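You operate a simulated robot arm through the tools that you are given. There is no shell and no other tool.

Carry out the task below with a simulated two-armed robot. There is one attempt and no reset: what you move stays moved.

TASK
Put one of the small blue bottles from the top of the steel table on the top of the grey shelf. Take the tin and leave it on the gold plate. Pick up the oil bottle with the smallest size on its label from the top of the front table with one hand, pass it to the other hand and put it on the shelf of the blue cart. Open the left cabinet door, put the grey bottle on the top of the front table away on the top shelf of the yellow cabinet and shut the door again. Close the tools drawer. Any order will do. Set down upright: small blue bottle, oil bottle, grey bottle.

The check looks at the end state, three seconds after you hand in, the way a careful person would. Anything else that was tipped, shoved, dropped, spilled or broken makes it a failure.

THE ROBOT
Two 7-joint arms with two-finger parallel grippers on one trunk, on a base that moves. Base frame: it is fixed to the floor where the robot stands at the start and does not move with it; the origin is under the middle of the robot, x ahead of it, y to its left, z up. Units: cm, rad, N and s.
The left shoulder is at the start at [7, 18.8, 109], the right one opposite. With the tool pointing down near the work surface each hand reaches from about 32 to 80 cm from the robot's upright axis, wherever it stands, measured 20 degrees to its own side. Places, roughly: gold plate (9x9x1 cm) [210, 0, 90]; grey bottle [25, -200, 100]; left cabinet door [-90, -210, 60]; oil bottle [25, -200, 100]; shelf of the blue cart [-330, 170, 20]; small blue bottle [-175, -125, 100]; tin [-175, -25, 75]; tools drawer [200, -40, 80]; top of the grey shelf [110, 140, 60]; top shelf of the yellow cabinet [-120, -210, 90]. Payload 3.91 kg a hand.
Tool frame (each hand has its own): the origin (TCP) lies between the finger pads and is the grasp point; the fingertips stand 3 cm ahead of it; z points along the fingers, y is the line along which they close. Largest opening 11 cm; finger width 2, thickness 1; the body of the gripper, 4.8 by 11.2 cm, starts 5.5 cm behind the TCP.
Orientation is that of the tool frame in the base frame, as a unit quaternion [w, x, y, z]. With the fingers straight down and closing along the base's y, the tool's x points along the base's -x, its y along +y and its z along -z.

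THE INTERFACE
- The arms move only by the tool servo_tool. It takes "left_motion", "right_motion" or both (then of equal length, played together; a hand with none holds still); each is a list of rows, each a list of 7 numbers: the opening, from 0 (shut) to 1 (fully open), then the shift along the tool's x, y, z in cm, then the turn, a rotation vector about the tool's x, y, z in rad. In form: [[fingers, dx, dy, dz, rx, ry, rz], ...]. A call has 1 to 20 rows; each row is the pose to reach, as a shift and turn from the pose commanded when the call began, along the tool's axes at that moment. A row lasts 0.2 s, in which the tool goes at most 5 cm and 0.15 rad; a call with a longer step from one row to the next is refused whole, and so is a gripper value outside its range. Where a pose cannot be reached the arm comes as near as it can. A force on the tool above 40 N (or 10 N above the force at the start of the call, whichever is more), or a blocked arm, ends the call early, and 0.2 s more pass. The fingers move at their own pace (about 7.2 cm/s each) and stop on an object; they squeeze with about 30 N. The grip force told is the motor's: it shows also when the fingers shut on nothing. Time passes only in rows, and 0.2 s behind the last, so rows that repeat a pose let the fingers close. The reply holds the time, the measured pose of the TCP, the force on the tool along the base axes, the opening and the grip force, in the units named above and with some noise, with the torque about the TCP (base axes, N m) and any sound that the robot's microphone picked up.
- Cameras (640 x 400 px; columns grow to the right, rows downward): "scene" is now at [13.17, 0.98, 131.63]; the picture's right is [0.00, -1.00, 0.00], its down [-0.49, -0.00, -0.87] and it looks along [0.87, 0.00, -0.49] (base axes); focal length 270 px, centre (320, 200). "left" rides on the left gripper at [7.2, -1.7, -10.3] in its tool frame; the picture's right is [0.23, 0.97, 0.00], its down [-0.76, 0.18, -0.62] and it looks along [-0.61, 0.14, 0.78] (tool axes); focal length 222 px, centre (320, 200). "right" rides on the right gripper at [7.2, 1.7, -10.3] in its tool frame; the picture's right is [-0.23, 0.97, 0.00], its down [-0.76, -0.18, -0.62] and it looks along [-0.61, -0.14, 0.78] (tool axes); focal length 222 px, centre (320, 200). There is no depth. A picture from a camera that has moved, and an enlarged one, comes with that camera's place and axes in the base frame and with its lens. The place of the scene camera against the robot may be out by one fixed shift of up to 2.5 cm in any direction.
- grab_frame(camera): a new picture of that camera. It takes no simulated time.
- raise_lower(by): slides the trunk up (or, below 0, down) by that many cm; the arms and the scene camera ride with it, the base frame stays. It gives what a move gives, with no picture.
- steer(legs): drives the robot by 1 to 6 legs, each [ahead, turn to the left] in cm and rad, along the robot's own axes; the way and the turn of a leg run together, so that a leg with both is an arc; at most 150 cm and 3.142 rad a leg. The arms and the cameras ride along, it lands a little off, and it stops where it bumps. It gives what a move gives.
- aim_head(pan, tilt): turns the head with the scene camera to pan (to the left, within 1.501 rad either way) and tilt (down, from -0.506 to 1.204), counted from straight ahead of the robot. It gives what a move gives.
- zoom(camera, box): a new picture of the part [left, top, right, bottom] of that camera's present view, enlarged. It takes no simulated time.
- close_job(): hands the job in; it is judged then, once.

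Places have to be worked out from the pictures, the camera data and where the tool is seen. Open the grippers and draw the arms clear of the work before you hand the job in, unless the task says otherwise.

The tools are called after ">>>" by a JSON object that holds its "fn" and its "kwargs". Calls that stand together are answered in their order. servo_tool: Moves the arms, as the interface text tells. Its arguments: {"type":"object","properties":{"left_motion":{"type":"array"},"right_motion":{"type":"array"}},"required":[]} The other tools are called the same way: raise_lower (by) moves the trunk up or down; steer (legs) drives the base; aim_head (pan, tilt) turns the head that bears the scene camera; grab_frame (camera) takes a picture; zoom (camera, box) takes an enlarged picture of a part of a camera's view; close_job () hands the job in.

At the start:

```text
time_s: 0.0
left_tool_pos: [57.54, 26.55, 106.92]
left_tool_rot: [-0.001, 0.0, 1.0, 0.0]
left_ft_force: [0.3, -0.1, 0.0]
left_torque: [-0.01, -0.02, 0.01]
left_finger_gap: 11.0
left_finger_force: 0.0
right_tool_pos: [58.26, -23.14, 103.97]
right_tool_rot: [0.0, 0.0, 1.0, 0.0]
right_ft_force: [-0.2, -0.2, 0.6]
right_torque: [0.01, -0.02, -0.03]
right_finger_gap: 10.99
right_finger_force: 0.1
trunk travel left (down, up): [-60.0, 34.0]
robot x, y, heading: [-0.26, -0.41, 0.005]
head pan, tilt (commanded): [0.002, 0.517]
```

scene: 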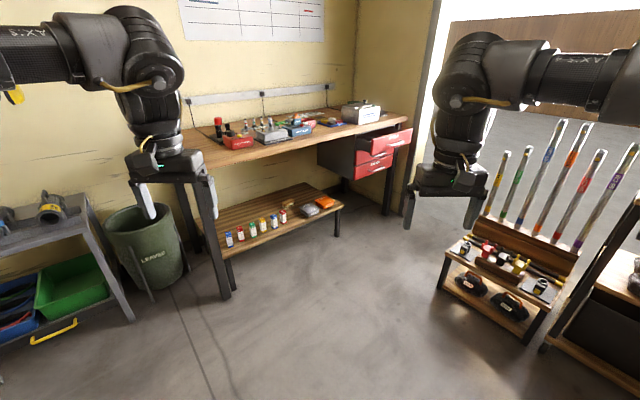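
right: 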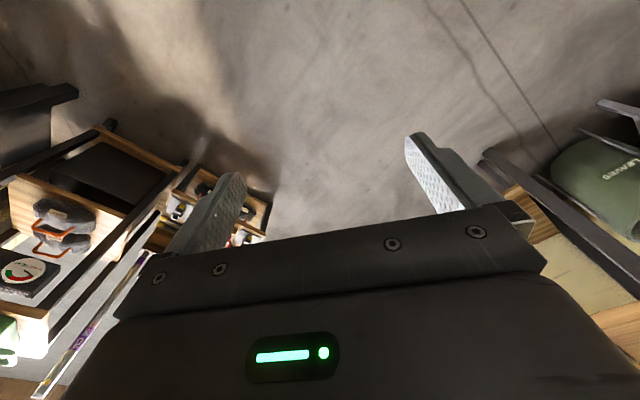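
left: 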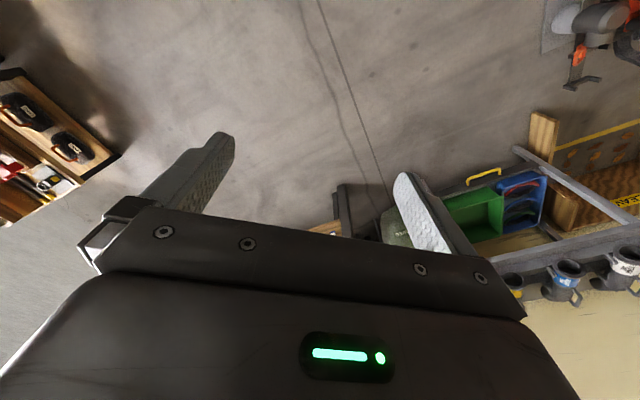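

I start by looking around the room with the head before moving anything. First the view ahead, then to the sides.

>>> {"fn": "aim_head", "kwargs": {"pan": 1.3, "tilt": 0.4}}

>>> {"fn": "grab_frame", "kwargs": {"camera": "scene"}}

>>> {"fn": "aim_head", "kwargs": {"pan": -1.3, "tilt": 0.4}}

>>> {"fn": "grab_frame", "kwargs": {"camera": "scene"}}

```text
time_s: 1.5
left_tool_pos: [57.59, 26.34, 107.0]
left_tool_rot: [-0.001, 0.0, 1.0, -0.001]
left_ft_force: [0.3, 0.3, 0.0]
left_torque: [0.03, 0.03, 0.0]
left_finger_gap: 11.01
left_finger_force: 0.0
right_tool_pos: [58.16, -23.18, 104.0]
right_tool_rot: [0.0, -0.001, 1.0, 0.0]
right_ft_force: [0.2, 0.1, -0.1]
right_torque: [0.03, 0.02, 0.02]
right_finger_gap: 10.99
right_finger_force: 0.0
trunk travel left (down, up): [-60.0, 34.0]
robot x, y, heading: [0.07, -0.08, -0.005]
head pan, tilt (commanded): [1.3, 0.4]
```

```text
taken
camera scene: at [6.59, 9.9, 132.7], right [0.96, -0.27, 0.0], down [-0.1, -0.38, -0.92], along [0.25, 0.89, -0.39], focal length 270 px, centre (320, 200)
```

scene: 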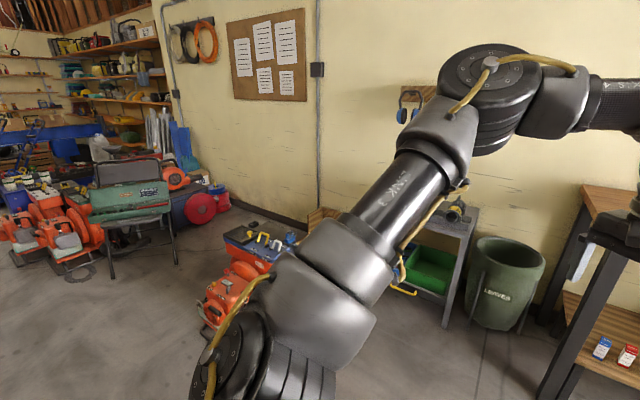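

```text
time_s: 3.8
left_tool_pos: [57.52, 26.36, 106.97]
left_tool_rot: [0.0, 0.0, 1.0, 0.0]
left_ft_force: [-0.1, 0.1, 0.6]
left_torque: [-0.01, -0.02, -0.02]
left_finger_gap: 10.96
left_finger_force: 0.1
right_tool_pos: [58.1, -23.16, 103.88]
right_tool_rot: [0.0, 0.0, 1.0, 0.0]
right_ft_force: [-0.6, -0.1, 0.2]
right_torque: [0.0, 0.0, 0.0]
right_finger_gap: 11.02
right_finger_force: 0.0
trunk travel left (down, up): [-60.0, 34.0]
robot x, y, heading: [0.16, 0.04, -0.002]
head pan, tilt (commanded): [-1.3, 0.4]
```

```text
taken
camera scene: at [6.59, -7.95, 132.7], right [-0.96, -0.27, 0.0], down [-0.1, 0.37, -0.92], along [0.25, -0.89, -0.39], focal length 270 px, centre (320, 200)
```

scene: 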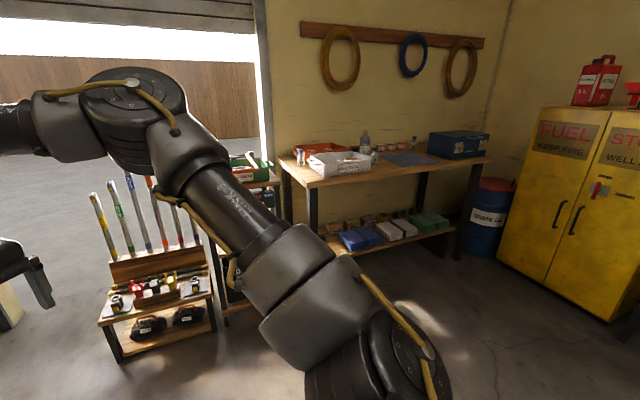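

The front table with bottles is on the right, the yellow cabinet beyond. I zoom in on the front table top and cabinet from here.

>>> {"fn": "zoom", "kwargs": {"camera": "scene", "box": [270, 110, 510, 260]}}

>>> {"fn": "zoom", "kwargs": {"camera": "scene", "box": [460, 40, 640, 330]}}

>>> {"fn": "aim_head", "kwargs": {"pan": 0.0, "tilt": 0.3}}

>>> {"fn": "zoom", "kwargs": {"camera": "scene", "box": [180, 100, 440, 260]}}

```text
2.67 times, centred on (390, 185) of scene
camera zoom: at [6.59, -7.95, 132.7], right [-0.96, -0.27, 0.0], down [-0.1, 0.37, -0.92], along [0.25, -0.89, -0.39], focal length 719 px, centre (133, 240)
```

zoom: 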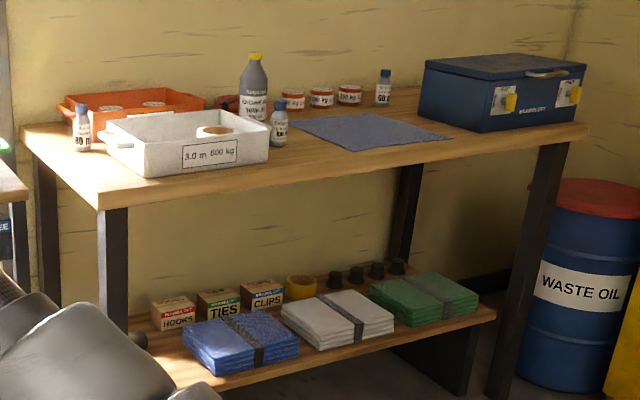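

```text
1.38 times, centred on (550, 185) of scene
camera zoom: at [6.59, -7.95, 132.7], right [-0.96, -0.27, 0.0], down [-0.1, 0.37, -0.92], along [0.25, -0.89, -0.39], focal length 372 px, centre (3, 221)
```

zoom: 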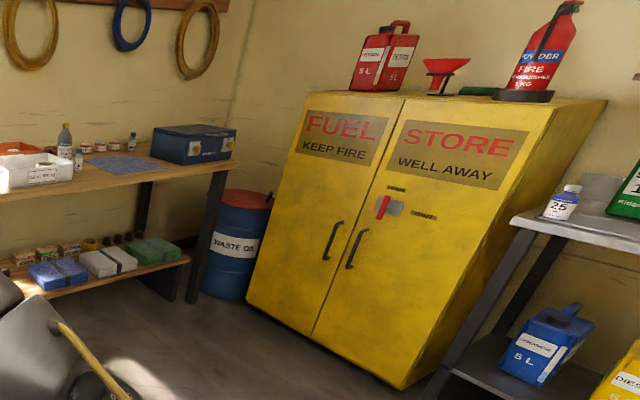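

```text
time_s: 5.3
left_tool_pos: [57.57, 26.42, 106.97]
left_tool_rot: [-0.001, 0.0, 1.0, 0.0]
left_ft_force: [-0.6, 0.5, -0.4]
left_torque: [0.02, 0.02, -0.03]
left_finger_gap: 11.0
left_finger_force: 0.1
right_tool_pos: [58.2, -23.24, 104.07]
right_tool_rot: [0.0, 0.0, 1.0, 0.0]
right_ft_force: [-1.2, 0.3, 0.9]
right_torque: [0.01, 0.01, 0.03]
right_finger_gap: 11.02
right_finger_force: 0.1
trunk travel left (down, up): [-60.0, 34.0]
robot x, y, heading: [-0.13, -0.13, -0.0]
head pan, tilt (commanded): [0.0, 0.3]
```

```text
2.46 times, centred on (310, 180) of scene
camera zoom: at [13.44, 0.96, 133.62], right [0.0, -1.0, 0.0], down [-0.3, 0.0, -0.96], along [0.96, 0.0, -0.3], focal length 664 px, centre (345, 249)
```

zoom: 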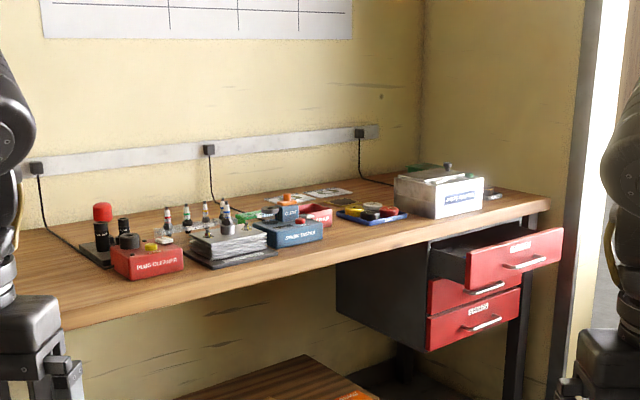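

The bench with the open top drawer is ahead. Now I turn the robot round to look at the area behind me (steel table, tin, blue cart).

>>> {"fn": "steer", "kwargs": {"legs": [[0, 3.1]]}}

>>> {"fn": "grab_frame", "kwargs": {"camera": "scene"}}

>>> {"fn": "aim_head", "kwargs": {"pan": 0.8, "tilt": 0.3}}

>>> {"fn": "grab_frame", "kwargs": {"camera": "scene"}}

>>> {"fn": "aim_head", "kwargs": {"pan": -0.8, "tilt": 0.3}}

>>> {"fn": "grab_frame", "kwargs": {"camera": "scene"}}

```text
time_s: 12.8
left_tool_pos: [-59.34, -21.86, 106.98]
left_tool_rot: [0.0, 0.999, -0.04, 0.002]
left_ft_force: [-0.4, -0.1, -0.3]
left_torque: [0.01, 0.01, -0.01]
left_finger_gap: 10.99
left_finger_force: 0.2
right_tool_pos: [-56.19, 27.73, 103.98]
right_tool_rot: [0.0, 0.999, -0.04, 0.0]
right_ft_force: [0.5, -0.1, 0.7]
right_torque: [0.01, 0.0, -0.01]
right_finger_gap: 11.01
right_finger_force: 0.1
trunk travel left (down, up): [-60.0, 34.0]
robot x, y, heading: [0.32, -0.28, 3.066]
head pan, tilt (commanded): [0.0, 0.3]
```

```text
taken
camera scene: at [-15.24, 2.13, 133.62], right [0.08, 1.0, 0.0], down [0.29, -0.02, -0.96], along [-0.95, 0.08, -0.3], focal length 270 px, centre (320, 200)
```

scene: 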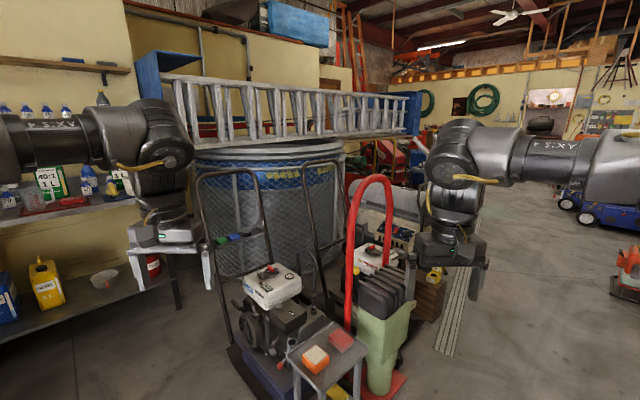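

```text
time_s: 14.0
left_tool_pos: [-59.37, -21.68, 107.17]
left_tool_rot: [0.0, 0.999, -0.039, 0.002]
left_ft_force: [-0.1, 0.2, 0.1]
left_torque: [-0.02, 0.01, 0.03]
left_finger_gap: 10.98
left_finger_force: 0.1
right_tool_pos: [-56.21, 27.63, 103.95]
right_tool_rot: [0.001, 0.999, -0.041, -0.001]
right_ft_force: [-0.1, 1.4, 0.2]
right_torque: [-0.01, -0.02, -0.02]
right_finger_gap: 10.97
right_finger_force: 0.0
trunk travel left (down, up): [-60.0, 34.0]
robot x, y, heading: [0.05, 0.14, 3.058]
head pan, tilt (commanded): [0.799, 0.3]
```

```text
taken
camera scene: at [-12.96, -4.77, 133.62], right [-0.66, 0.75, 0.0], down [0.22, 0.19, -0.96], along [-0.72, -0.63, -0.3], focal length 270 px, centre (320, 200)
```

scene: 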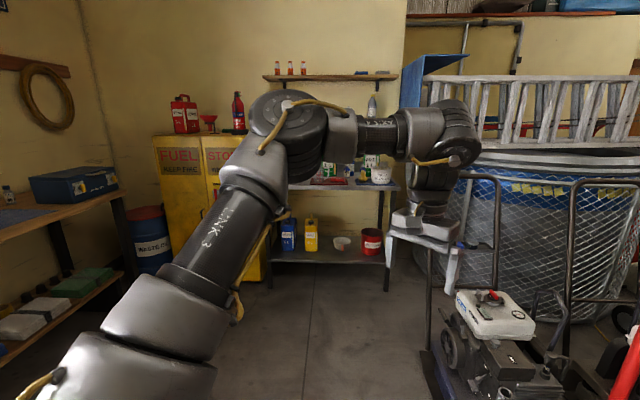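

```text
time_s: 15.6
left_tool_pos: [-59.4, -21.78, 106.97]
left_tool_rot: [0.0, 0.999, -0.039, 0.001]
left_ft_force: [0.6, 0.7, -0.3]
left_torque: [0.02, 0.02, 0.04]
left_finger_gap: 10.99
left_finger_force: 0.1
right_tool_pos: [-56.17, 27.82, 103.97]
right_tool_rot: [0.0, 0.999, -0.04, 0.0]
right_ft_force: [0.0, 0.4, -0.1]
right_torque: [0.01, -0.03, -0.03]
right_finger_gap: 11.0
right_finger_force: 0.1
trunk travel left (down, up): [-60.0, 34.0]
robot x, y, heading: [-0.01, 0.52, 3.063]
head pan, tilt (commanded): [-0.799, 0.3]
```

```text
taken
camera scene: at [-11.9, 8.57, 133.62], right [0.77, 0.64, 0.0], down [0.19, -0.23, -0.96], along [-0.61, 0.73, -0.3], focal length 270 px, centre (320, 200)
```

scene: 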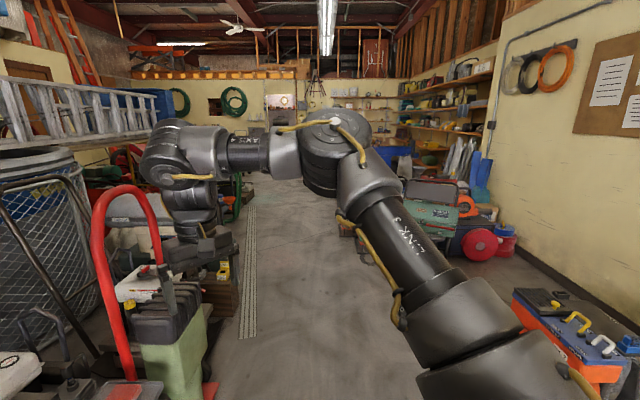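

The steel table and an engine cart are behind the start position; I look lower to see the near objects and zoom in on the steel table.

>>> {"fn": "aim_head", "kwargs": {"pan": 0.1, "tilt": 0.75}}

>>> {"fn": "grab_frame", "kwargs": {"camera": "scene"}}

>>> {"fn": "aim_head", "kwargs": {"pan": 0.45, "tilt": 0.4}}

>>> {"fn": "grab_frame", "kwargs": {"camera": "scene"}}

>>> {"fn": "zoom", "kwargs": {"camera": "scene", "box": [40, 60, 240, 260]}}

```text
time_s: 16.8
left_tool_pos: [-59.43, -21.82, 106.97]
left_tool_rot: [0.0, 0.999, -0.039, 0.0]
left_ft_force: [0.1, -0.4, 0.3]
left_torque: [0.0, -0.03, -0.03]
left_finger_gap: 10.97
left_finger_force: 0.0
right_tool_pos: [-56.2, 27.75, 103.98]
right_tool_rot: [0.0, 0.999, -0.04, 0.001]
right_ft_force: [-0.3, 1.0, -0.1]
right_torque: [-0.02, 0.04, -0.04]
right_finger_gap: 11.02
right_finger_force: 0.0
trunk travel left (down, up): [-60.0, 34.0]
robot x, y, heading: [-0.04, -0.0, 3.065]
head pan, tilt (commanded): [0.099, 0.75]
```

```text
taken
camera scene: at [-14.22, 1.23, 129.59], right [-0.02, 1.0, 0.0], down [0.68, 0.01, -0.73], along [-0.73, -0.01, -0.68], focal length 270 px, centre (320, 200)
```

scene: 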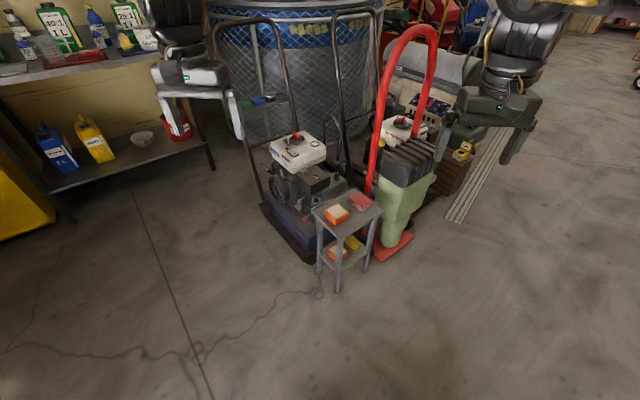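

```text
time_s: 17.7
left_tool_pos: [-59.41, -21.76, 107.06]
left_tool_rot: [0.0, 0.999, -0.04, 0.0]
left_ft_force: [0.7, -0.3, -0.2]
left_torque: [0.0, 0.01, -0.02]
left_finger_gap: 10.99
left_finger_force: 0.1
right_tool_pos: [-56.28, 27.71, 104.07]
right_tool_rot: [-0.001, 0.999, -0.041, 0.0]
right_ft_force: [0.0, 0.3, -0.4]
right_torque: [-0.04, -0.01, -0.01]
right_finger_gap: 10.98
right_finger_force: 0.1
trunk travel left (down, up): [-60.0, 34.0]
robot x, y, heading: [0.1, 0.28, 3.064]
head pan, tilt (commanded): [0.45, 0.4]
```

```text
taken
camera scene: at [-14.56, -1.96, 132.69], right [-0.36, 0.93, 0.0], down [0.36, 0.14, -0.92], along [-0.86, -0.33, -0.39], focal length 270 px, centre (320, 200)
```

scene: 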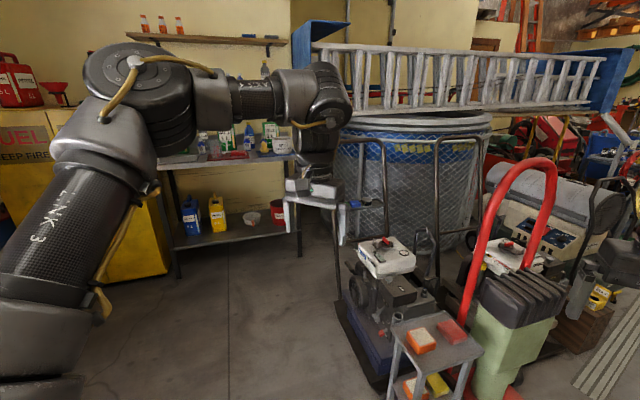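

```text
2.00 times, centred on (140, 160) of scene
camera zoom: at [-14.56, -1.96, 132.69], right [-0.36, 0.93, 0.0], down [0.36, 0.14, -0.92], along [-0.86, -0.33, -0.39], focal length 539 px, centre (680, 280)
```

zoom: 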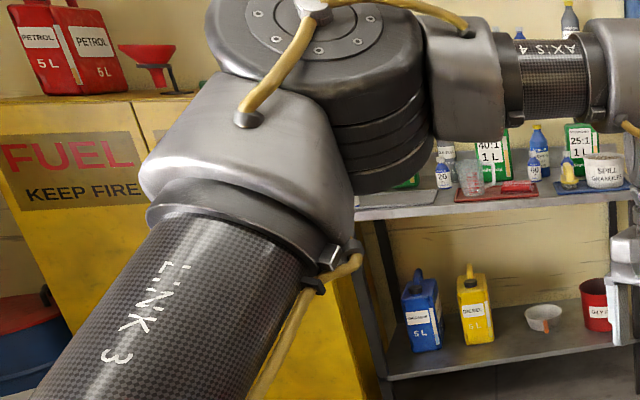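

I need to find the tin near [-175, -25, 75]; I check the region around the trolley handle and mesh bin by zooming.

>>> {"fn": "aim_head", "kwargs": {"pan": 0.1, "tilt": 0.4}}

>>> {"fn": "zoom", "kwargs": {"camera": "scene", "box": [180, 120, 400, 340]}}

>>> {"fn": "zoom", "kwargs": {"camera": "scene", "box": [0, 80, 220, 320]}}

```text
time_s: 18.5
left_tool_pos: [-59.43, -21.72, 106.94]
left_tool_rot: [0.001, 0.999, -0.039, 0.001]
left_ft_force: [0.1, -0.3, 0.0]
left_torque: [0.0, 0.0, 0.01]
left_finger_gap: 11.01
left_finger_force: 0.1
right_tool_pos: [-56.18, 27.7, 103.99]
right_tool_rot: [0.0, 0.999, -0.04, 0.0]
right_ft_force: [-0.1, 0.1, 0.1]
right_torque: [0.01, 0.03, 0.03]
right_finger_gap: 11.0
right_finger_force: 0.0
trunk travel left (down, up): [-60.0, 34.0]
robot x, y, heading: [0.09, 0.1, 3.06]
head pan, tilt (commanded): [0.099, 0.4]
```

```text
1.82 times, centred on (290, 230) of scene
camera zoom: at [-15.19, 1.19, 132.7], right [-0.02, 1.0, 0.0], down [0.39, 0.01, -0.92], along [-0.92, -0.02, -0.39], focal length 490 px, centre (374, 146)
```

zoom: 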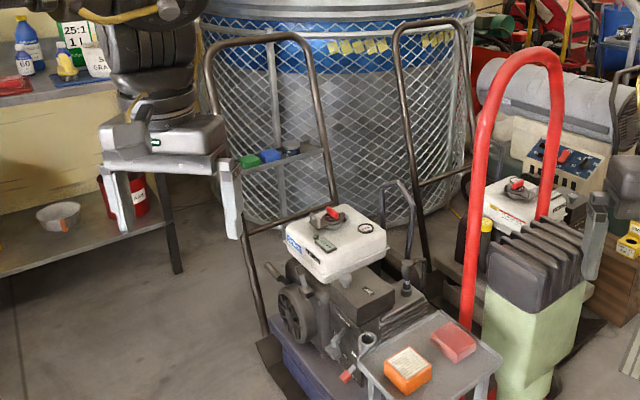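

```text
1.67 times, centred on (110, 200) of scene
camera zoom: at [-15.19, 1.19, 132.7], right [-0.02, 1.0, 0.0], down [0.39, 0.01, -0.92], along [-0.92, -0.02, -0.39], focal length 449 px, centre (670, 200)
```

zoom: 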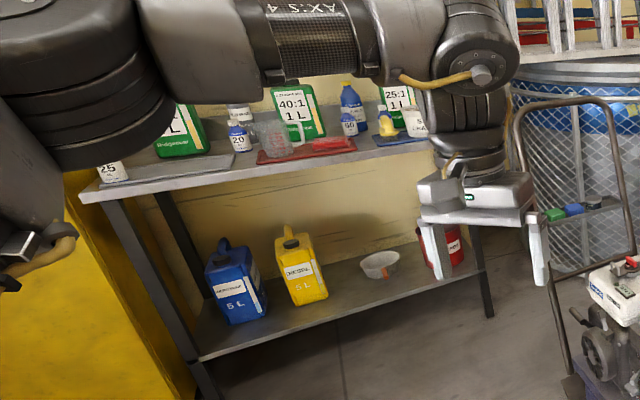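

There seems to be a small tray with a green box, a blue box and a dark tin by the mesh bin; I zoom further.

>>> {"fn": "zoom", "kwargs": {"camera": "scene", "box": [240, 170, 340, 250]}}

>>> {"fn": "zoom", "kwargs": {"camera": "scene", "box": [230, 130, 400, 340]}}

```text
5.00 times, centred on (290, 210) of scene
camera zoom: at [-15.19, 1.19, 132.7], right [-0.02, 1.0, 0.0], down [0.39, 0.01, -0.92], along [-0.92, -0.02, -0.39], focal length 1348 px, centre (470, 150)
```

zoom: 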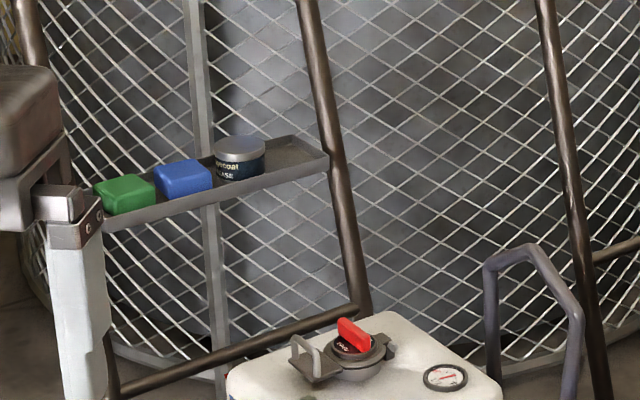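

```text
1.90 times, centred on (315, 235) of scene
camera zoom: at [-15.19, 1.19, 132.7], right [-0.02, 1.0, 0.0], down [0.39, 0.01, -0.92], along [-0.92, -0.02, -0.39], focal length 514 px, centre (330, 133)
```

zoom: 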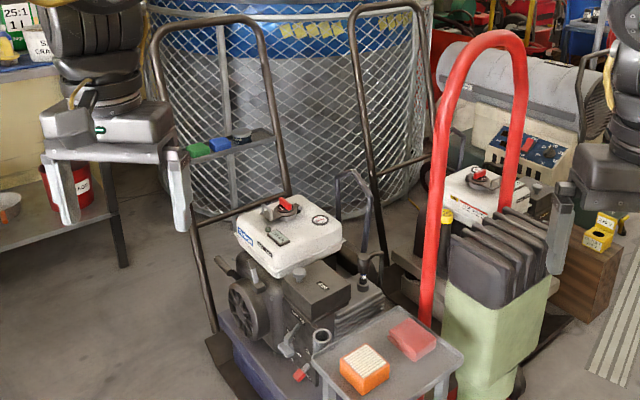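

The tin (dark round can) sits on a tray on the trolley's handle. Before driving among things I raise the trunk and pull both hands in.

>>> {"fn": "servo_tool", "kwargs": {"left_motion": [[1, 4, 0, 0, 0, 0, 0], [1, 8, 0, 0, 0, 0, 0], [1, 12, 0, 0, 0, 0, 0], [1, 16, 0, 0, 0, 0, 0], [1, 18, 0, 0, 0, 0, 0]], "right_motion": [[1, 4, 0, 0, 0, 0, 0], [1, 8, 0, 0, 0, 0, 0], [1, 12, 0, 0, 0, 0, 0], [1, 16, 0, 0, 0, 0, 0], [1, 18, 0, 0, 0, 0, 0]]}}

>>> {"fn": "raise_lower", "kwargs": {"by": 30}}

>>> {"fn": "aim_head", "kwargs": {"pan": 0.35, "tilt": 0.6}}

>>> {"fn": "grab_frame", "kwargs": {"camera": "scene"}}

```text
time_s: 19.7
left_tool_pos: [-41.48, -23.42, 107.05]
left_tool_rot: [0.0, 0.999, -0.04, 0.001]
left_ft_force: [-0.6, 1.0, -0.3]
left_torque: [0.01, 0.01, 0.0]
left_finger_gap: 10.99
left_finger_force: 0.1
right_tool_pos: [-42.14, 26.6, 103.98]
right_tool_rot: [0.0, 0.999, -0.04, 0.0]
right_ft_force: [-0.7, 0.5, 0.4]
right_torque: [-0.07, 0.02, -0.03]
right_finger_gap: 10.97
right_finger_force: 0.3
right hand out of reach, approached as far as the arm can: row 4, 5
trunk travel left (down, up): [-60.0, 34.0]
robot x, y, heading: [0.27, 0.16, 3.063]
head pan, tilt (commanded): [0.099, 0.4]
```

```text
time_s: 22.7
left_tool_pos: [-41.57, -23.31, 137.1]
left_tool_rot: [0.001, 0.999, -0.04, 0.0]
left_ft_force: [0.7, 0.6, -0.4]
left_torque: [-0.01, -0.03, 0.03]
left_finger_gap: 11.01
left_finger_force: 0.1
right_tool_pos: [-42.08, 26.67, 133.88]
right_tool_rot: [0.0, 0.999, -0.041, 0.0]
right_ft_force: [0.2, 0.1, -0.5]
right_torque: [0.0, -0.01, -0.03]
right_finger_gap: 10.99
right_finger_force: 0.1
trunk travel left (down, up): [-90.0, 4.0]
robot x, y, heading: [-0.07, 0.03, 3.063]
head pan, tilt (commanded): [0.099, 0.4]
```

```text
time_s: 23.5
left_tool_pos: [-41.52, -23.37, 136.96]
left_tool_rot: [0.0, 0.999, -0.04, 0.0]
left_ft_force: [0.4, -1.1, 0.1]
left_torque: [-0.02, 0.0, 0.01]
left_finger_gap: 11.0
left_finger_force: 0.0
right_tool_pos: [-42.15, 26.6, 133.95]
right_tool_rot: [0.0, 0.999, -0.039, 0.0]
right_ft_force: [0.4, 0.0, -0.1]
right_torque: [0.03, 0.01, 0.0]
right_finger_gap: 10.98
right_finger_force: 0.0
trunk travel left (down, up): [-90.0, 4.0]
robot x, y, heading: [-0.29, 0.09, 3.065]
head pan, tilt (commanded): [0.351, 0.6]
```

```text
taken
camera scene: at [-14.45, -0.98, 160.88], right [-0.27, 0.96, 0.0], down [0.54, 0.15, -0.83], along [-0.8, -0.22, -0.56], focal length 270 px, centre (320, 200)
```

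scene: 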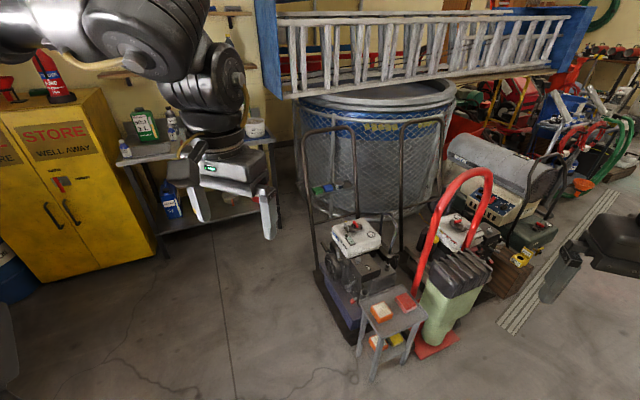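

Better overview. I zoom in on the tray with the tin for a second sight line.

>>> {"fn": "zoom", "kwargs": {"camera": "scene", "box": [290, 150, 400, 220]}}

>>> {"fn": "zoom", "kwargs": {"camera": "scene", "box": [100, 90, 300, 230]}}

```text
5.71 times, centred on (345, 185) of scene
camera zoom: at [-14.45, -0.98, 160.88], right [-0.27, 0.96, 0.0], down [0.54, 0.15, -0.83], along [-0.8, -0.22, -0.56], focal length 1541 px, centre (177, 286)
```

zoom: 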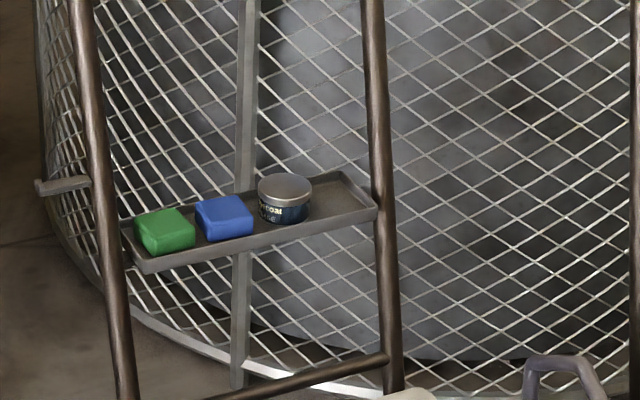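

```text
2.86 times, centred on (200, 160) of scene
camera zoom: at [-14.45, -0.98, 160.88], right [-0.27, 0.96, 0.0], down [0.54, 0.15, -0.83], along [-0.8, -0.22, -0.56], focal length 770 px, centre (663, 314)
```

zoom: 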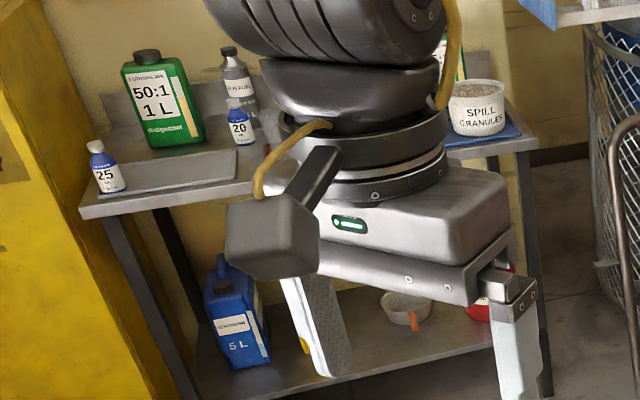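

Two sight lines put the tin lid near [-172, -31, 66], on a tray behind the trolley's handle (handle top about z=104); the steel table's front edge runs from about (-118,-153) to (-173,-77). I drive to about (-127, -64) and face the tin, hands held high.

>>> {"fn": "steer", "kwargs": {"legs": [[0, 0.545], [100, 0]]}}

>>> {"fn": "aim_head", "kwargs": {"pan": -0.4, "tilt": 0.7}}

>>> {"fn": "grab_frame", "kwargs": {"camera": "scene"}}

>>> {"fn": "aim_head", "kwargs": {"pan": 0.3, "tilt": 0.7}}

>>> {"fn": "grab_frame", "kwargs": {"camera": "scene"}}

```text
time_s: 30.1
left_tool_pos: [-110.33, -85.26, 137.05]
left_tool_rot: [-0.001, 0.973, 0.231, 0.001]
left_ft_force: [-0.2, -0.5, -0.3]
left_torque: [-0.01, 0.01, 0.0]
left_finger_gap: 11.0
left_finger_force: 0.0
right_tool_pos: [-136.55, -42.96, 133.99]
right_tool_rot: [0.001, 0.973, 0.231, 0.0]
right_ft_force: [0.3, -0.2, -0.1]
right_torque: [0.0, 0.0, -0.01]
right_finger_gap: 10.99
right_finger_force: 0.1
trunk travel left (down, up): [-90.0, 4.0]
robot x, y, heading: [-87.17, -43.67, -2.684]
head pan, tilt (commanded): [0.351, 0.6]
```

```text
time_s: 31.2
left_tool_pos: [-110.31, -85.53, 137.04]
left_tool_rot: [0.0, 0.973, 0.23, 0.001]
left_ft_force: [0.1, 0.5, 1.1]
left_torque: [0.01, 0.02, 0.0]
left_finger_gap: 11.0
left_finger_force: 0.0
right_tool_pos: [-136.72, -43.06, 133.99]
right_tool_rot: [0.0, 0.973, 0.232, 0.0]
right_ft_force: [0.2, -0.1, -0.1]
right_torque: [-0.01, 0.0, -0.04]
right_finger_gap: 10.99
right_finger_force: 0.1
trunk travel left (down, up): [-90.0, 4.0]
robot x, y, heading: [-87.07, -43.93, -2.673]
head pan, tilt (commanded): [-0.4, 0.7]
```

```text
taken
camera scene: at [-100.8, -45.8, 160.02], right [-0.07, 1.0, 0.0], down [0.64, 0.04, -0.77], along [-0.76, -0.05, -0.64], focal length 270 px, centre (320, 200)
```

scene: 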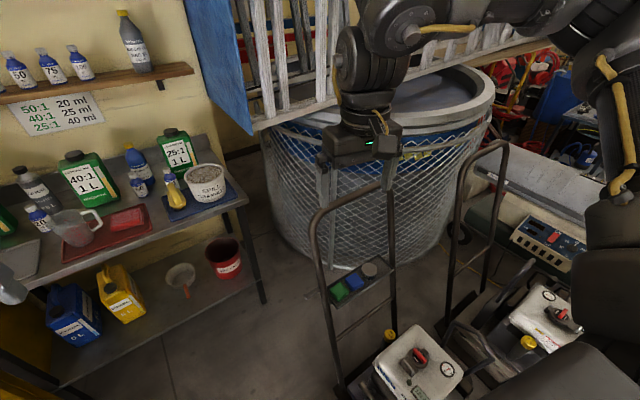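

```text
time_s: 32.2
left_tool_pos: [-110.36, -85.49, 137.13]
left_tool_rot: [0.0, 0.973, 0.232, 0.001]
left_ft_force: [0.9, 0.3, 0.9]
left_torque: [0.0, -0.01, 0.03]
left_finger_gap: 11.01
left_finger_force: 0.1
right_tool_pos: [-136.78, -42.96, 133.93]
right_tool_rot: [0.0, 0.973, 0.231, 0.0]
right_ft_force: [0.3, 0.6, 0.7]
right_torque: [0.0, 0.0, 0.0]
right_finger_gap: 11.0
right_finger_force: 0.1
trunk travel left (down, up): [-90.0, 4.0]
robot x, y, heading: [-86.85, -43.46, -2.68]
head pan, tilt (commanded): [0.3, 0.7]
```

```text
taken
camera scene: at [-98.48, -51.11, 160.01], right [-0.69, 0.72, 0.0], down [0.46, 0.45, -0.76], along [-0.55, -0.53, -0.64], focal length 270 px, centre (320, 200)
```

scene: 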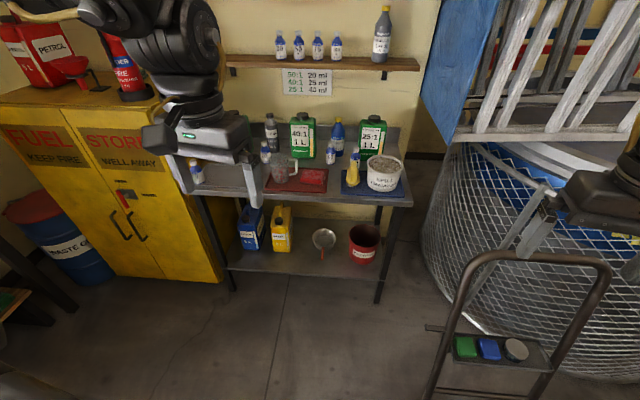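

Clear views now. I zoom on the tin from here, and on the small blue bottles of the steel table.

>>> {"fn": "zoom", "kwargs": {"camera": "scene", "box": [420, 310, 580, 400]}}

>>> {"fn": "zoom", "kwargs": {"camera": "scene", "box": [170, 100, 430, 270]}}

>>> {"fn": "grab_frame", "kwargs": {"camera": "left"}}

>>> {"fn": "grab_frame", "kwargs": {"camera": "right"}}

```text
4.00 times, centred on (500, 355) of scene
camera zoom: at [-98.48, -51.11, 160.01], right [-0.69, 0.72, 0.0], down [0.46, 0.45, -0.76], along [-0.55, -0.53, -0.64], focal length 1079 px, centre (-400, -420)
```

zoom: 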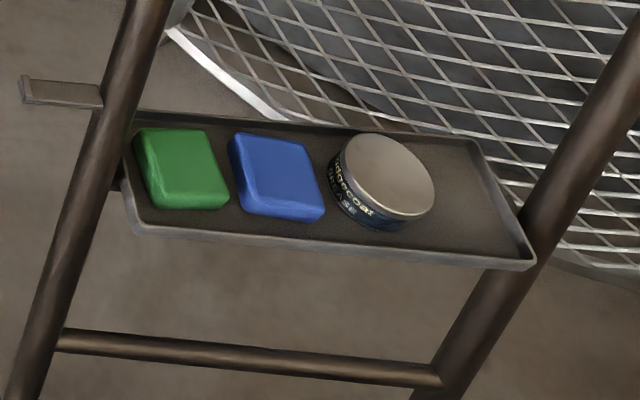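

```text
2.35 times, centred on (300, 185) of scene
camera zoom: at [-98.48, -51.11, 160.01], right [-0.69, 0.72, 0.0], down [0.46, 0.45, -0.76], along [-0.55, -0.53, -0.64], focal length 634 px, centre (367, 235)
```

zoom: 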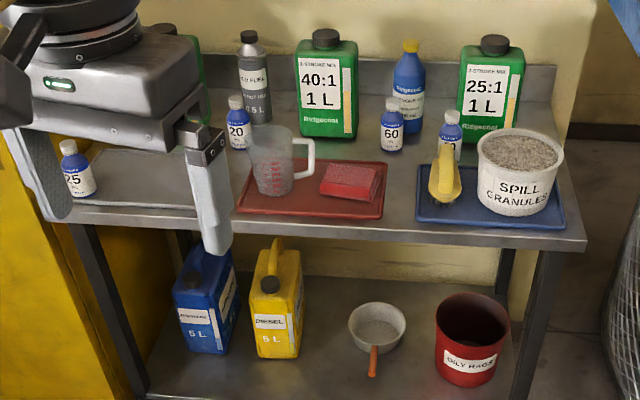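

```text
taken
camera left: at [-104.6, -80.67, 147.48], right [0.64, -0.77, 0.0], down [-0.6, -0.5, 0.62], along [-0.48, -0.4, -0.78], focal length 222 px, centre (320, 200)
```

left: 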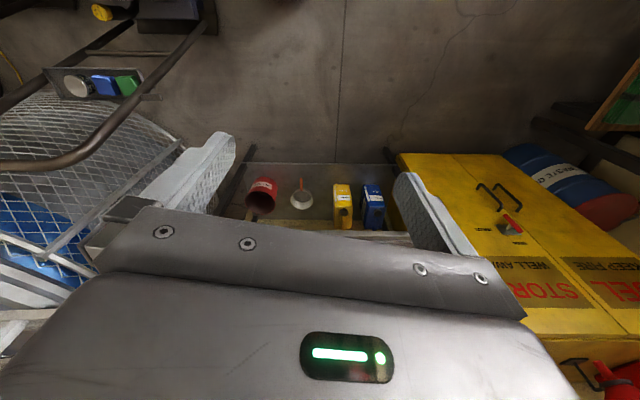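

```text
taken
camera right: at [-129.52, -41.41, 144.23], right [0.24, -0.97, 0.0], down [-0.76, -0.18, 0.62], along [-0.61, -0.15, -0.78], focal length 222 px, centre (320, 200)
```

right: 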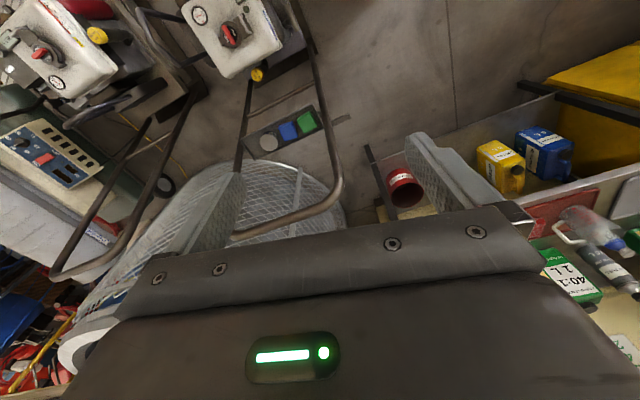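

Sight lines agree: tin lid at about (-168, -30, 68), tray between the two handle tubes, blue box 2 cm beside it. I plan a tilted grasp with the right hand, coming from the robot's side under the handle bar, so I drive to about (-116, -65) facing heading 2.835.

>>> {"fn": "steer", "kwargs": {"legs": [[0, 0.17], [36, 0], [0, -0.94]]}}

>>> {"fn": "aim_head", "kwargs": {"pan": 0.0, "tilt": 0.9}}

>>> {"fn": "grab_frame", "kwargs": {"camera": "scene"}}

```text
time_s: 37.7
left_tool_pos: [-161.2, -77.68, 137.05]
left_tool_rot: [0.0, 0.987, -0.16, 0.002]
left_ft_force: [-0.8, -0.7, 0.3]
left_torque: [-0.01, -0.02, -0.01]
left_finger_gap: 11.0
left_finger_force: 0.0
right_tool_pos: [-149.62, -29.11, 134.0]
right_tool_rot: [0.0, 0.987, -0.16, 0.0]
right_ft_force: [0.1, -0.6, 0.3]
right_torque: [-0.03, 0.01, -0.06]
right_finger_gap: 11.01
right_finger_force: 0.0
trunk travel left (down, up): [-90.0, 4.0]
robot x, y, heading: [-114.99, -65.01, 2.823]
head pan, tilt (commanded): [0.3, 0.7]
```

```text
time_s: 38.5
left_tool_pos: [-161.25, -77.63, 137.17]
left_tool_rot: [0.0, 0.987, -0.161, 0.0]
left_ft_force: [-0.4, -0.5, 0.1]
left_torque: [-0.04, 0.01, -0.02]
left_finger_gap: 11.02
left_finger_force: 0.0
right_tool_pos: [-149.74, -29.01, 133.83]
right_tool_rot: [0.0, 0.987, -0.159, 0.001]
right_ft_force: [0.6, -0.5, 0.6]
right_torque: [-0.02, -0.01, 0.03]
right_finger_gap: 11.0
right_finger_force: 0.1
trunk travel left (down, up): [-90.0, 4.0]
robot x, y, heading: [-115.2, -64.65, 2.819]
head pan, tilt (commanded): [0.0, 0.901]
```

```text
taken
camera scene: at [-128.1, -59.97, 158.4], right [0.32, 0.95, 0.0], down [0.74, -0.25, -0.62], along [-0.59, 0.2, -0.78], focal length 270 px, centre (320, 200)
```

scene: 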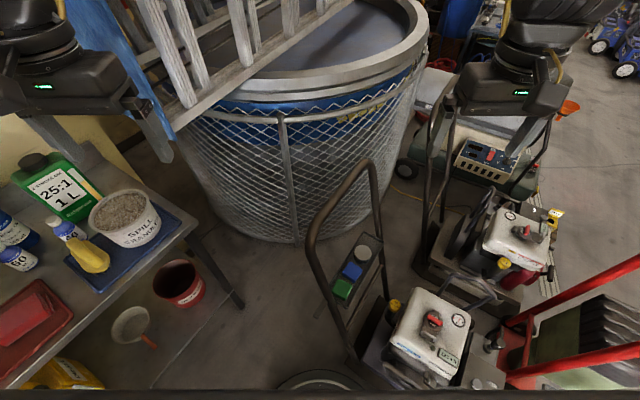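

Good position. I zoom on the tray to refine the tin's place and check where the base sits relative to the trolley.

>>> {"fn": "zoom", "kwargs": {"camera": "scene", "box": [300, 150, 420, 350]}}

>>> {"fn": "grab_frame", "kwargs": {"camera": "right"}}

```text
2.00 times, centred on (360, 250) of scene
camera zoom: at [-128.1, -59.97, 158.4], right [0.32, 0.95, 0.0], down [0.74, -0.25, -0.62], along [-0.59, 0.2, -0.78], focal length 539 px, centre (240, 100)
```

zoom: 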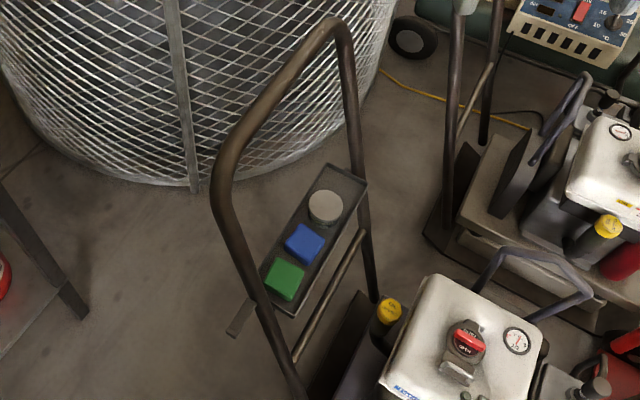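

```text
taken
camera right: at [-143.38, -32.98, 144.22], right [-0.52, -0.85, 0.0], down [-0.67, 0.41, 0.62], along [-0.53, 0.33, -0.78], focal length 222 px, centre (320, 200)
```

right: 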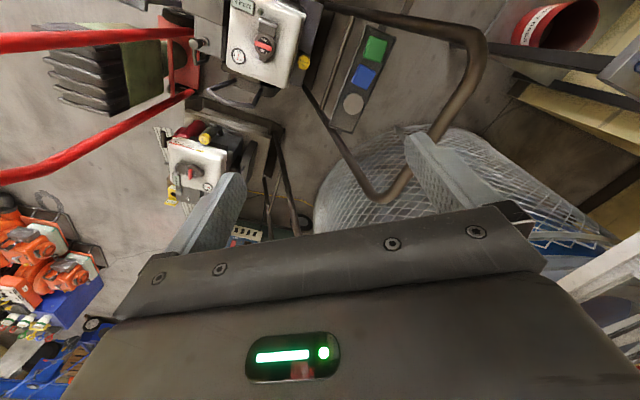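

The hand camera and the scene camera agree: tin at about (-167.1, -30.7), lid z about 68. I lower the trunk 35 cm first, with both hands over free space.

>>> {"fn": "raise_lower", "kwargs": {"by": -35}}

>>> {"fn": "grab_frame", "kwargs": {"camera": "right"}}

>>> {"fn": "grab_frame", "kwargs": {"camera": "left"}}

```text
time_s: 41.9
left_tool_pos: [-161.26, -77.57, 101.95]
left_tool_rot: [0.0, 0.987, -0.16, 0.001]
left_ft_force: [-0.8, -0.1, 0.3]
left_torque: [0.01, 0.0, 0.0]
left_finger_gap: 11.0
left_finger_force: 0.1
right_tool_pos: [-149.6, -28.94, 98.96]
right_tool_rot: [0.0, 0.987, -0.16, 0.0]
right_ft_force: [0.0, 0.4, 0.2]
right_torque: [0.0, -0.03, 0.02]
right_finger_gap: 11.02
right_finger_force: 0.0
trunk travel left (down, up): [-55.0, 39.0]
robot x, y, heading: [-115.32, -65.1, 2.818]
head pan, tilt (commanded): [0.0, 0.901]
```

```text
taken
camera right: at [-143.38, -33.01, 109.23], right [-0.52, -0.85, 0.0], down [-0.67, 0.41, 0.62], along [-0.53, 0.33, -0.78], focal length 222 px, centre (320, 200)
```

right: 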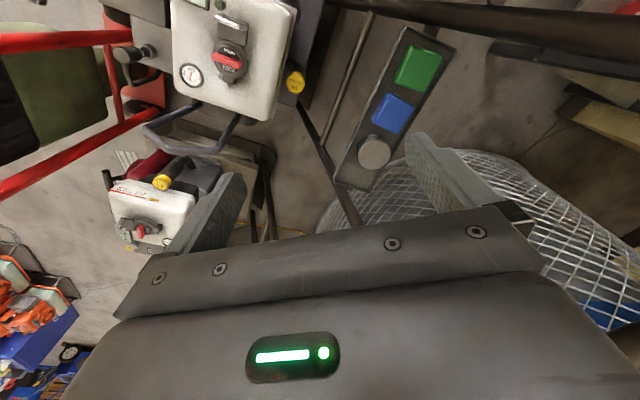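

```text
taken
camera left: at [-153.75, -78.26, 112.49], right [-0.09, -1.0, 0.0], down [-0.78, 0.07, 0.62], along [-0.62, 0.06, -0.78], focal length 222 px, centre (320, 200)
```

left: 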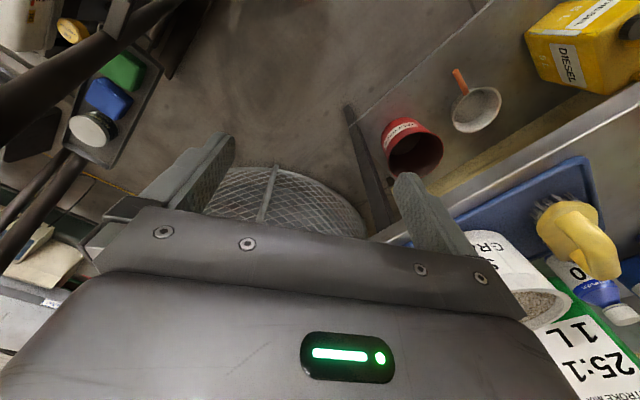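

Triangulating from both hand cameras gives the tin lid at about (-166.3, -31.5, 68.6). I bring the right hand to a tilted pre-grasp (0.6 rad forward pitch) about 12 cm back along its approach.

>>> {"fn": "servo_tool", "kwargs": {"right_motion": [[1, -1.2, 1.3, 3.3, 0, -0.1, 0], [1, -2.5, 2.6, 6.6, 0, -0.2, 0], [1, -3.7, 3.9, 10, 0, -0.3, 0], [1, -5, 5.2, 13.3, 0, -0.4, 0], [1, -6.2, 6.4, 16.6, 0, -0.5, 0], [1, -7.5, 7.6, 20, 0, -0.6, 0], [0.85, -7.5, 7.6, 20, 0, -0.6, 0]]}}

>>> {"fn": "grab_frame", "kwargs": {"camera": "right"}}

>>> {"fn": "grab_frame", "kwargs": {"camera": "left"}}

>>> {"fn": "grab_frame", "kwargs": {"camera": "scene"}}

```text
time_s: 43.5
left_tool_pos: [-161.01, -77.64, 102.14]
left_tool_rot: [0.0, 0.987, -0.161, 0.0]
left_ft_force: [0.2, -0.5, 0.4]
left_torque: [-0.02, 0.02, -0.02]
left_finger_gap: 10.99
left_finger_force: 0.1
right_tool_pos: [-163.56, -29.58, 77.02]
right_tool_rot: [-0.047, 0.943, -0.152, -0.292]
right_ft_force: [-0.2, -0.4, -0.1]
right_torque: [0.0, 0.03, 0.04]
right_finger_gap: 9.32
right_finger_force: 0.1
right hand out of reach, approached as far as the arm can: row 1, 2, 3, 4, 5, 6, 7
trunk travel left (down, up): [-55.0, 39.0]
robot x, y, heading: [-115.41, -64.75, 2.819]
head pan, tilt (commanded): [0.0, 0.901]
```

```text
taken
camera right: at [-152.83, -35.1, 81.5], right [-0.48, -0.87, 0.13], down [-0.21, 0.26, 0.94], along [-0.85, 0.43, -0.3], focal length 222 px, centre (320, 200)
```

right: 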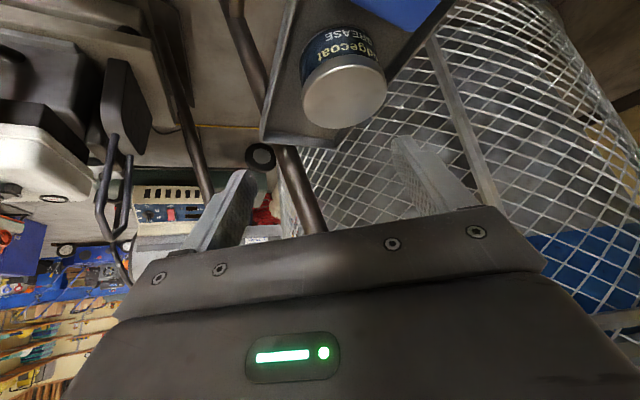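

```text
taken
camera left: at [-153.65, -78.27, 112.53], right [-0.09, -1.0, 0.0], down [-0.78, 0.07, 0.62], along [-0.62, 0.06, -0.78], focal length 222 px, centre (320, 200)
```

left: 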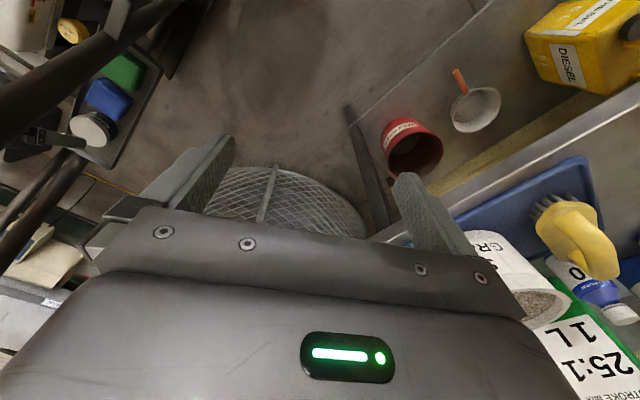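

```text
taken
camera scene: at [-127.98, -60.01, 123.41], right [0.32, 0.95, 0.0], down [0.74, -0.25, -0.62], along [-0.59, 0.2, -0.78], focal length 270 px, centre (320, 200)
```

scene: 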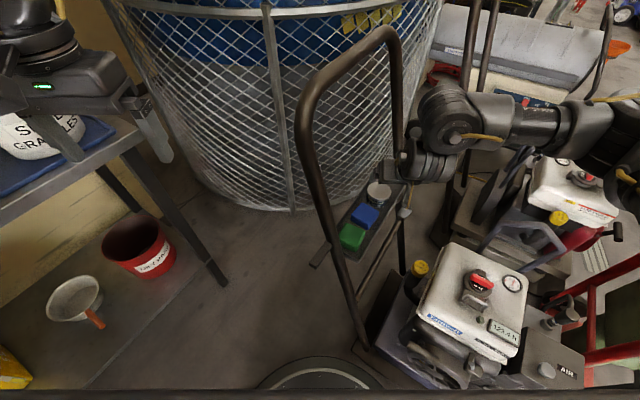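

The arm ended about 5 cm further forward than asked (too close to the body to retract more), but the tilt is right and nothing is touched; the tin is 2 cm ahead, 2.6 cm left and 8 cm below. I make a small lateral correction to see how the hand follows.

>>> {"fn": "servo_tool", "kwargs": {"right_motion": [[0.85, -0.4, 1.3, 0.3, 0, 0, 0], [0.85, -0.8, 2.6, 0.6, 0, 0, 0], [0.85, -0.8, 2.6, 0.6, 0, 0, 0]]}}

```text
time_s: 44.3
left_tool_pos: [-161.18, -77.68, 102.11]
left_tool_rot: [0.001, 0.987, -0.161, 0.001]
left_ft_force: [0.5, 0.2, 0.1]
left_torque: [-0.02, -0.02, 0.0]
left_finger_gap: 11.01
left_finger_force: 0.0
right_tool_pos: [-165.39, -31.89, 76.98]
right_tool_rot: [-0.045, 0.944, -0.152, -0.291]
right_ft_force: [-0.2, 0.6, 0.5]
right_torque: [-0.01, 0.0, -0.04]
right_finger_gap: 9.35
right_finger_force: 0.0
trunk travel left (down, up): [-55.0, 39.0]
robot x, y, heading: [-115.36, -64.55, 2.818]
head pan, tilt (commanded): [0.0, 0.901]
```

The hand follows exactly from where it really is. Now aligned over the tin, I descend 5 cm vertically and check.

>>> {"fn": "servo_tool", "kwargs": {"right_motion": [[0.85, 1.1, 0, 1.6, 0, 0, 0], [0.85, 2.0, 0, 2.9, 0, 0, 0], [0.85, 2.8, 0, 4.1, 0, 0, 0]]}}

>>> {"fn": "grab_frame", "kwargs": {"camera": "right"}}

>>> {"fn": "zoom", "kwargs": {"camera": "scene", "box": [300, 130, 480, 270]}}

>>> {"fn": "zoom", "kwargs": {"camera": "left", "box": [0, 60, 200, 240]}}

```text
time_s: 45.1
left_tool_pos: [-161.25, -77.58, 102.12]
left_tool_rot: [0.0, 0.987, -0.161, 0.001]
left_ft_force: [0.9, 0.3, -0.5]
left_torque: [-0.02, 0.01, 0.0]
left_finger_gap: 11.0
left_finger_force: 0.1
right_tool_pos: [-165.3, -31.97, 72.08]
right_tool_rot: [-0.048, 0.943, -0.153, -0.291]
right_ft_force: [-0.1, -0.1, 1.1]
right_torque: [-0.01, -0.01, -0.02]
right_finger_gap: 9.36
right_finger_force: 0.1
trunk travel left (down, up): [-55.0, 39.0]
robot x, y, heading: [-115.29, -65.09, 2.819]
head pan, tilt (commanded): [0.0, 0.901]
```

```text
taken
camera right: at [-154.65, -37.47, 76.46], right [-0.49, -0.86, 0.13], down [-0.21, 0.26, 0.94], along [-0.85, 0.43, -0.3], focal length 222 px, centre (320, 200)
```

right: 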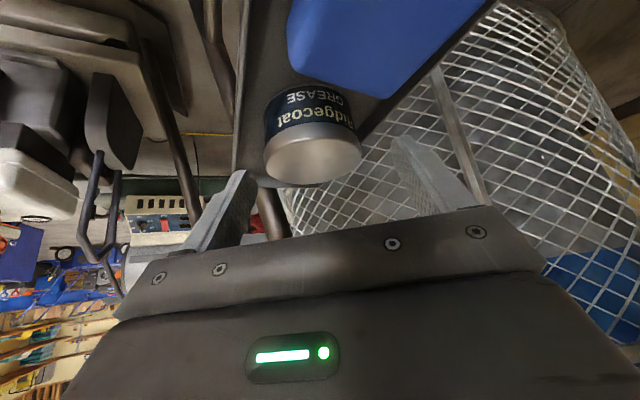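

```text
2.86 times, centred on (390, 200) of scene
camera zoom: at [-128.14, -59.97, 123.4], right [0.32, 0.95, 0.0], down [0.74, -0.25, -0.62], along [-0.59, 0.2, -0.78], focal length 770 px, centre (120, 200)
```

zoom: 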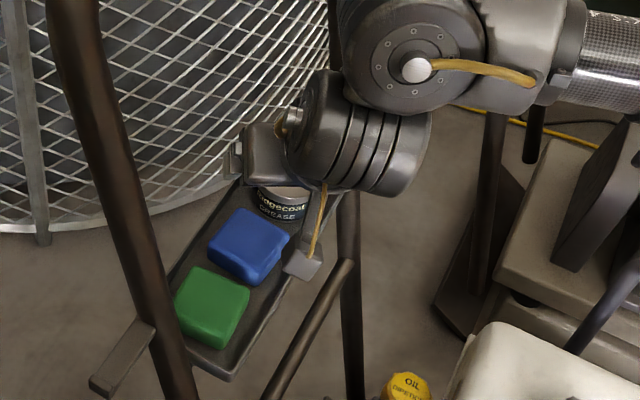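

```text
2.22 times, centred on (100, 150) of left
camera zoom: at [-153.79, -78.24, 112.48], right [-0.09, -1.0, 0.0], down [-0.78, 0.07, 0.62], along [-0.62, 0.06, -0.78], focal length 494 px, centre (809, 311)
```

zoom: 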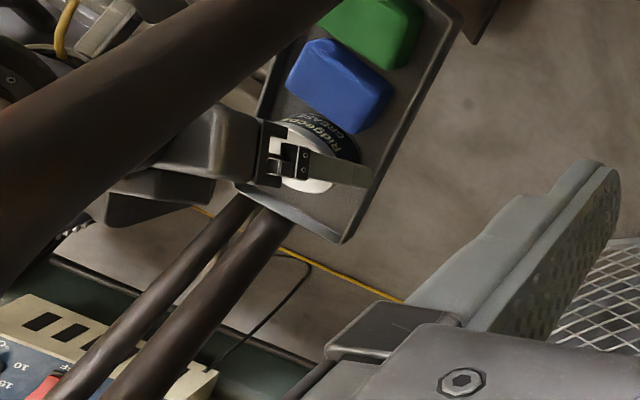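

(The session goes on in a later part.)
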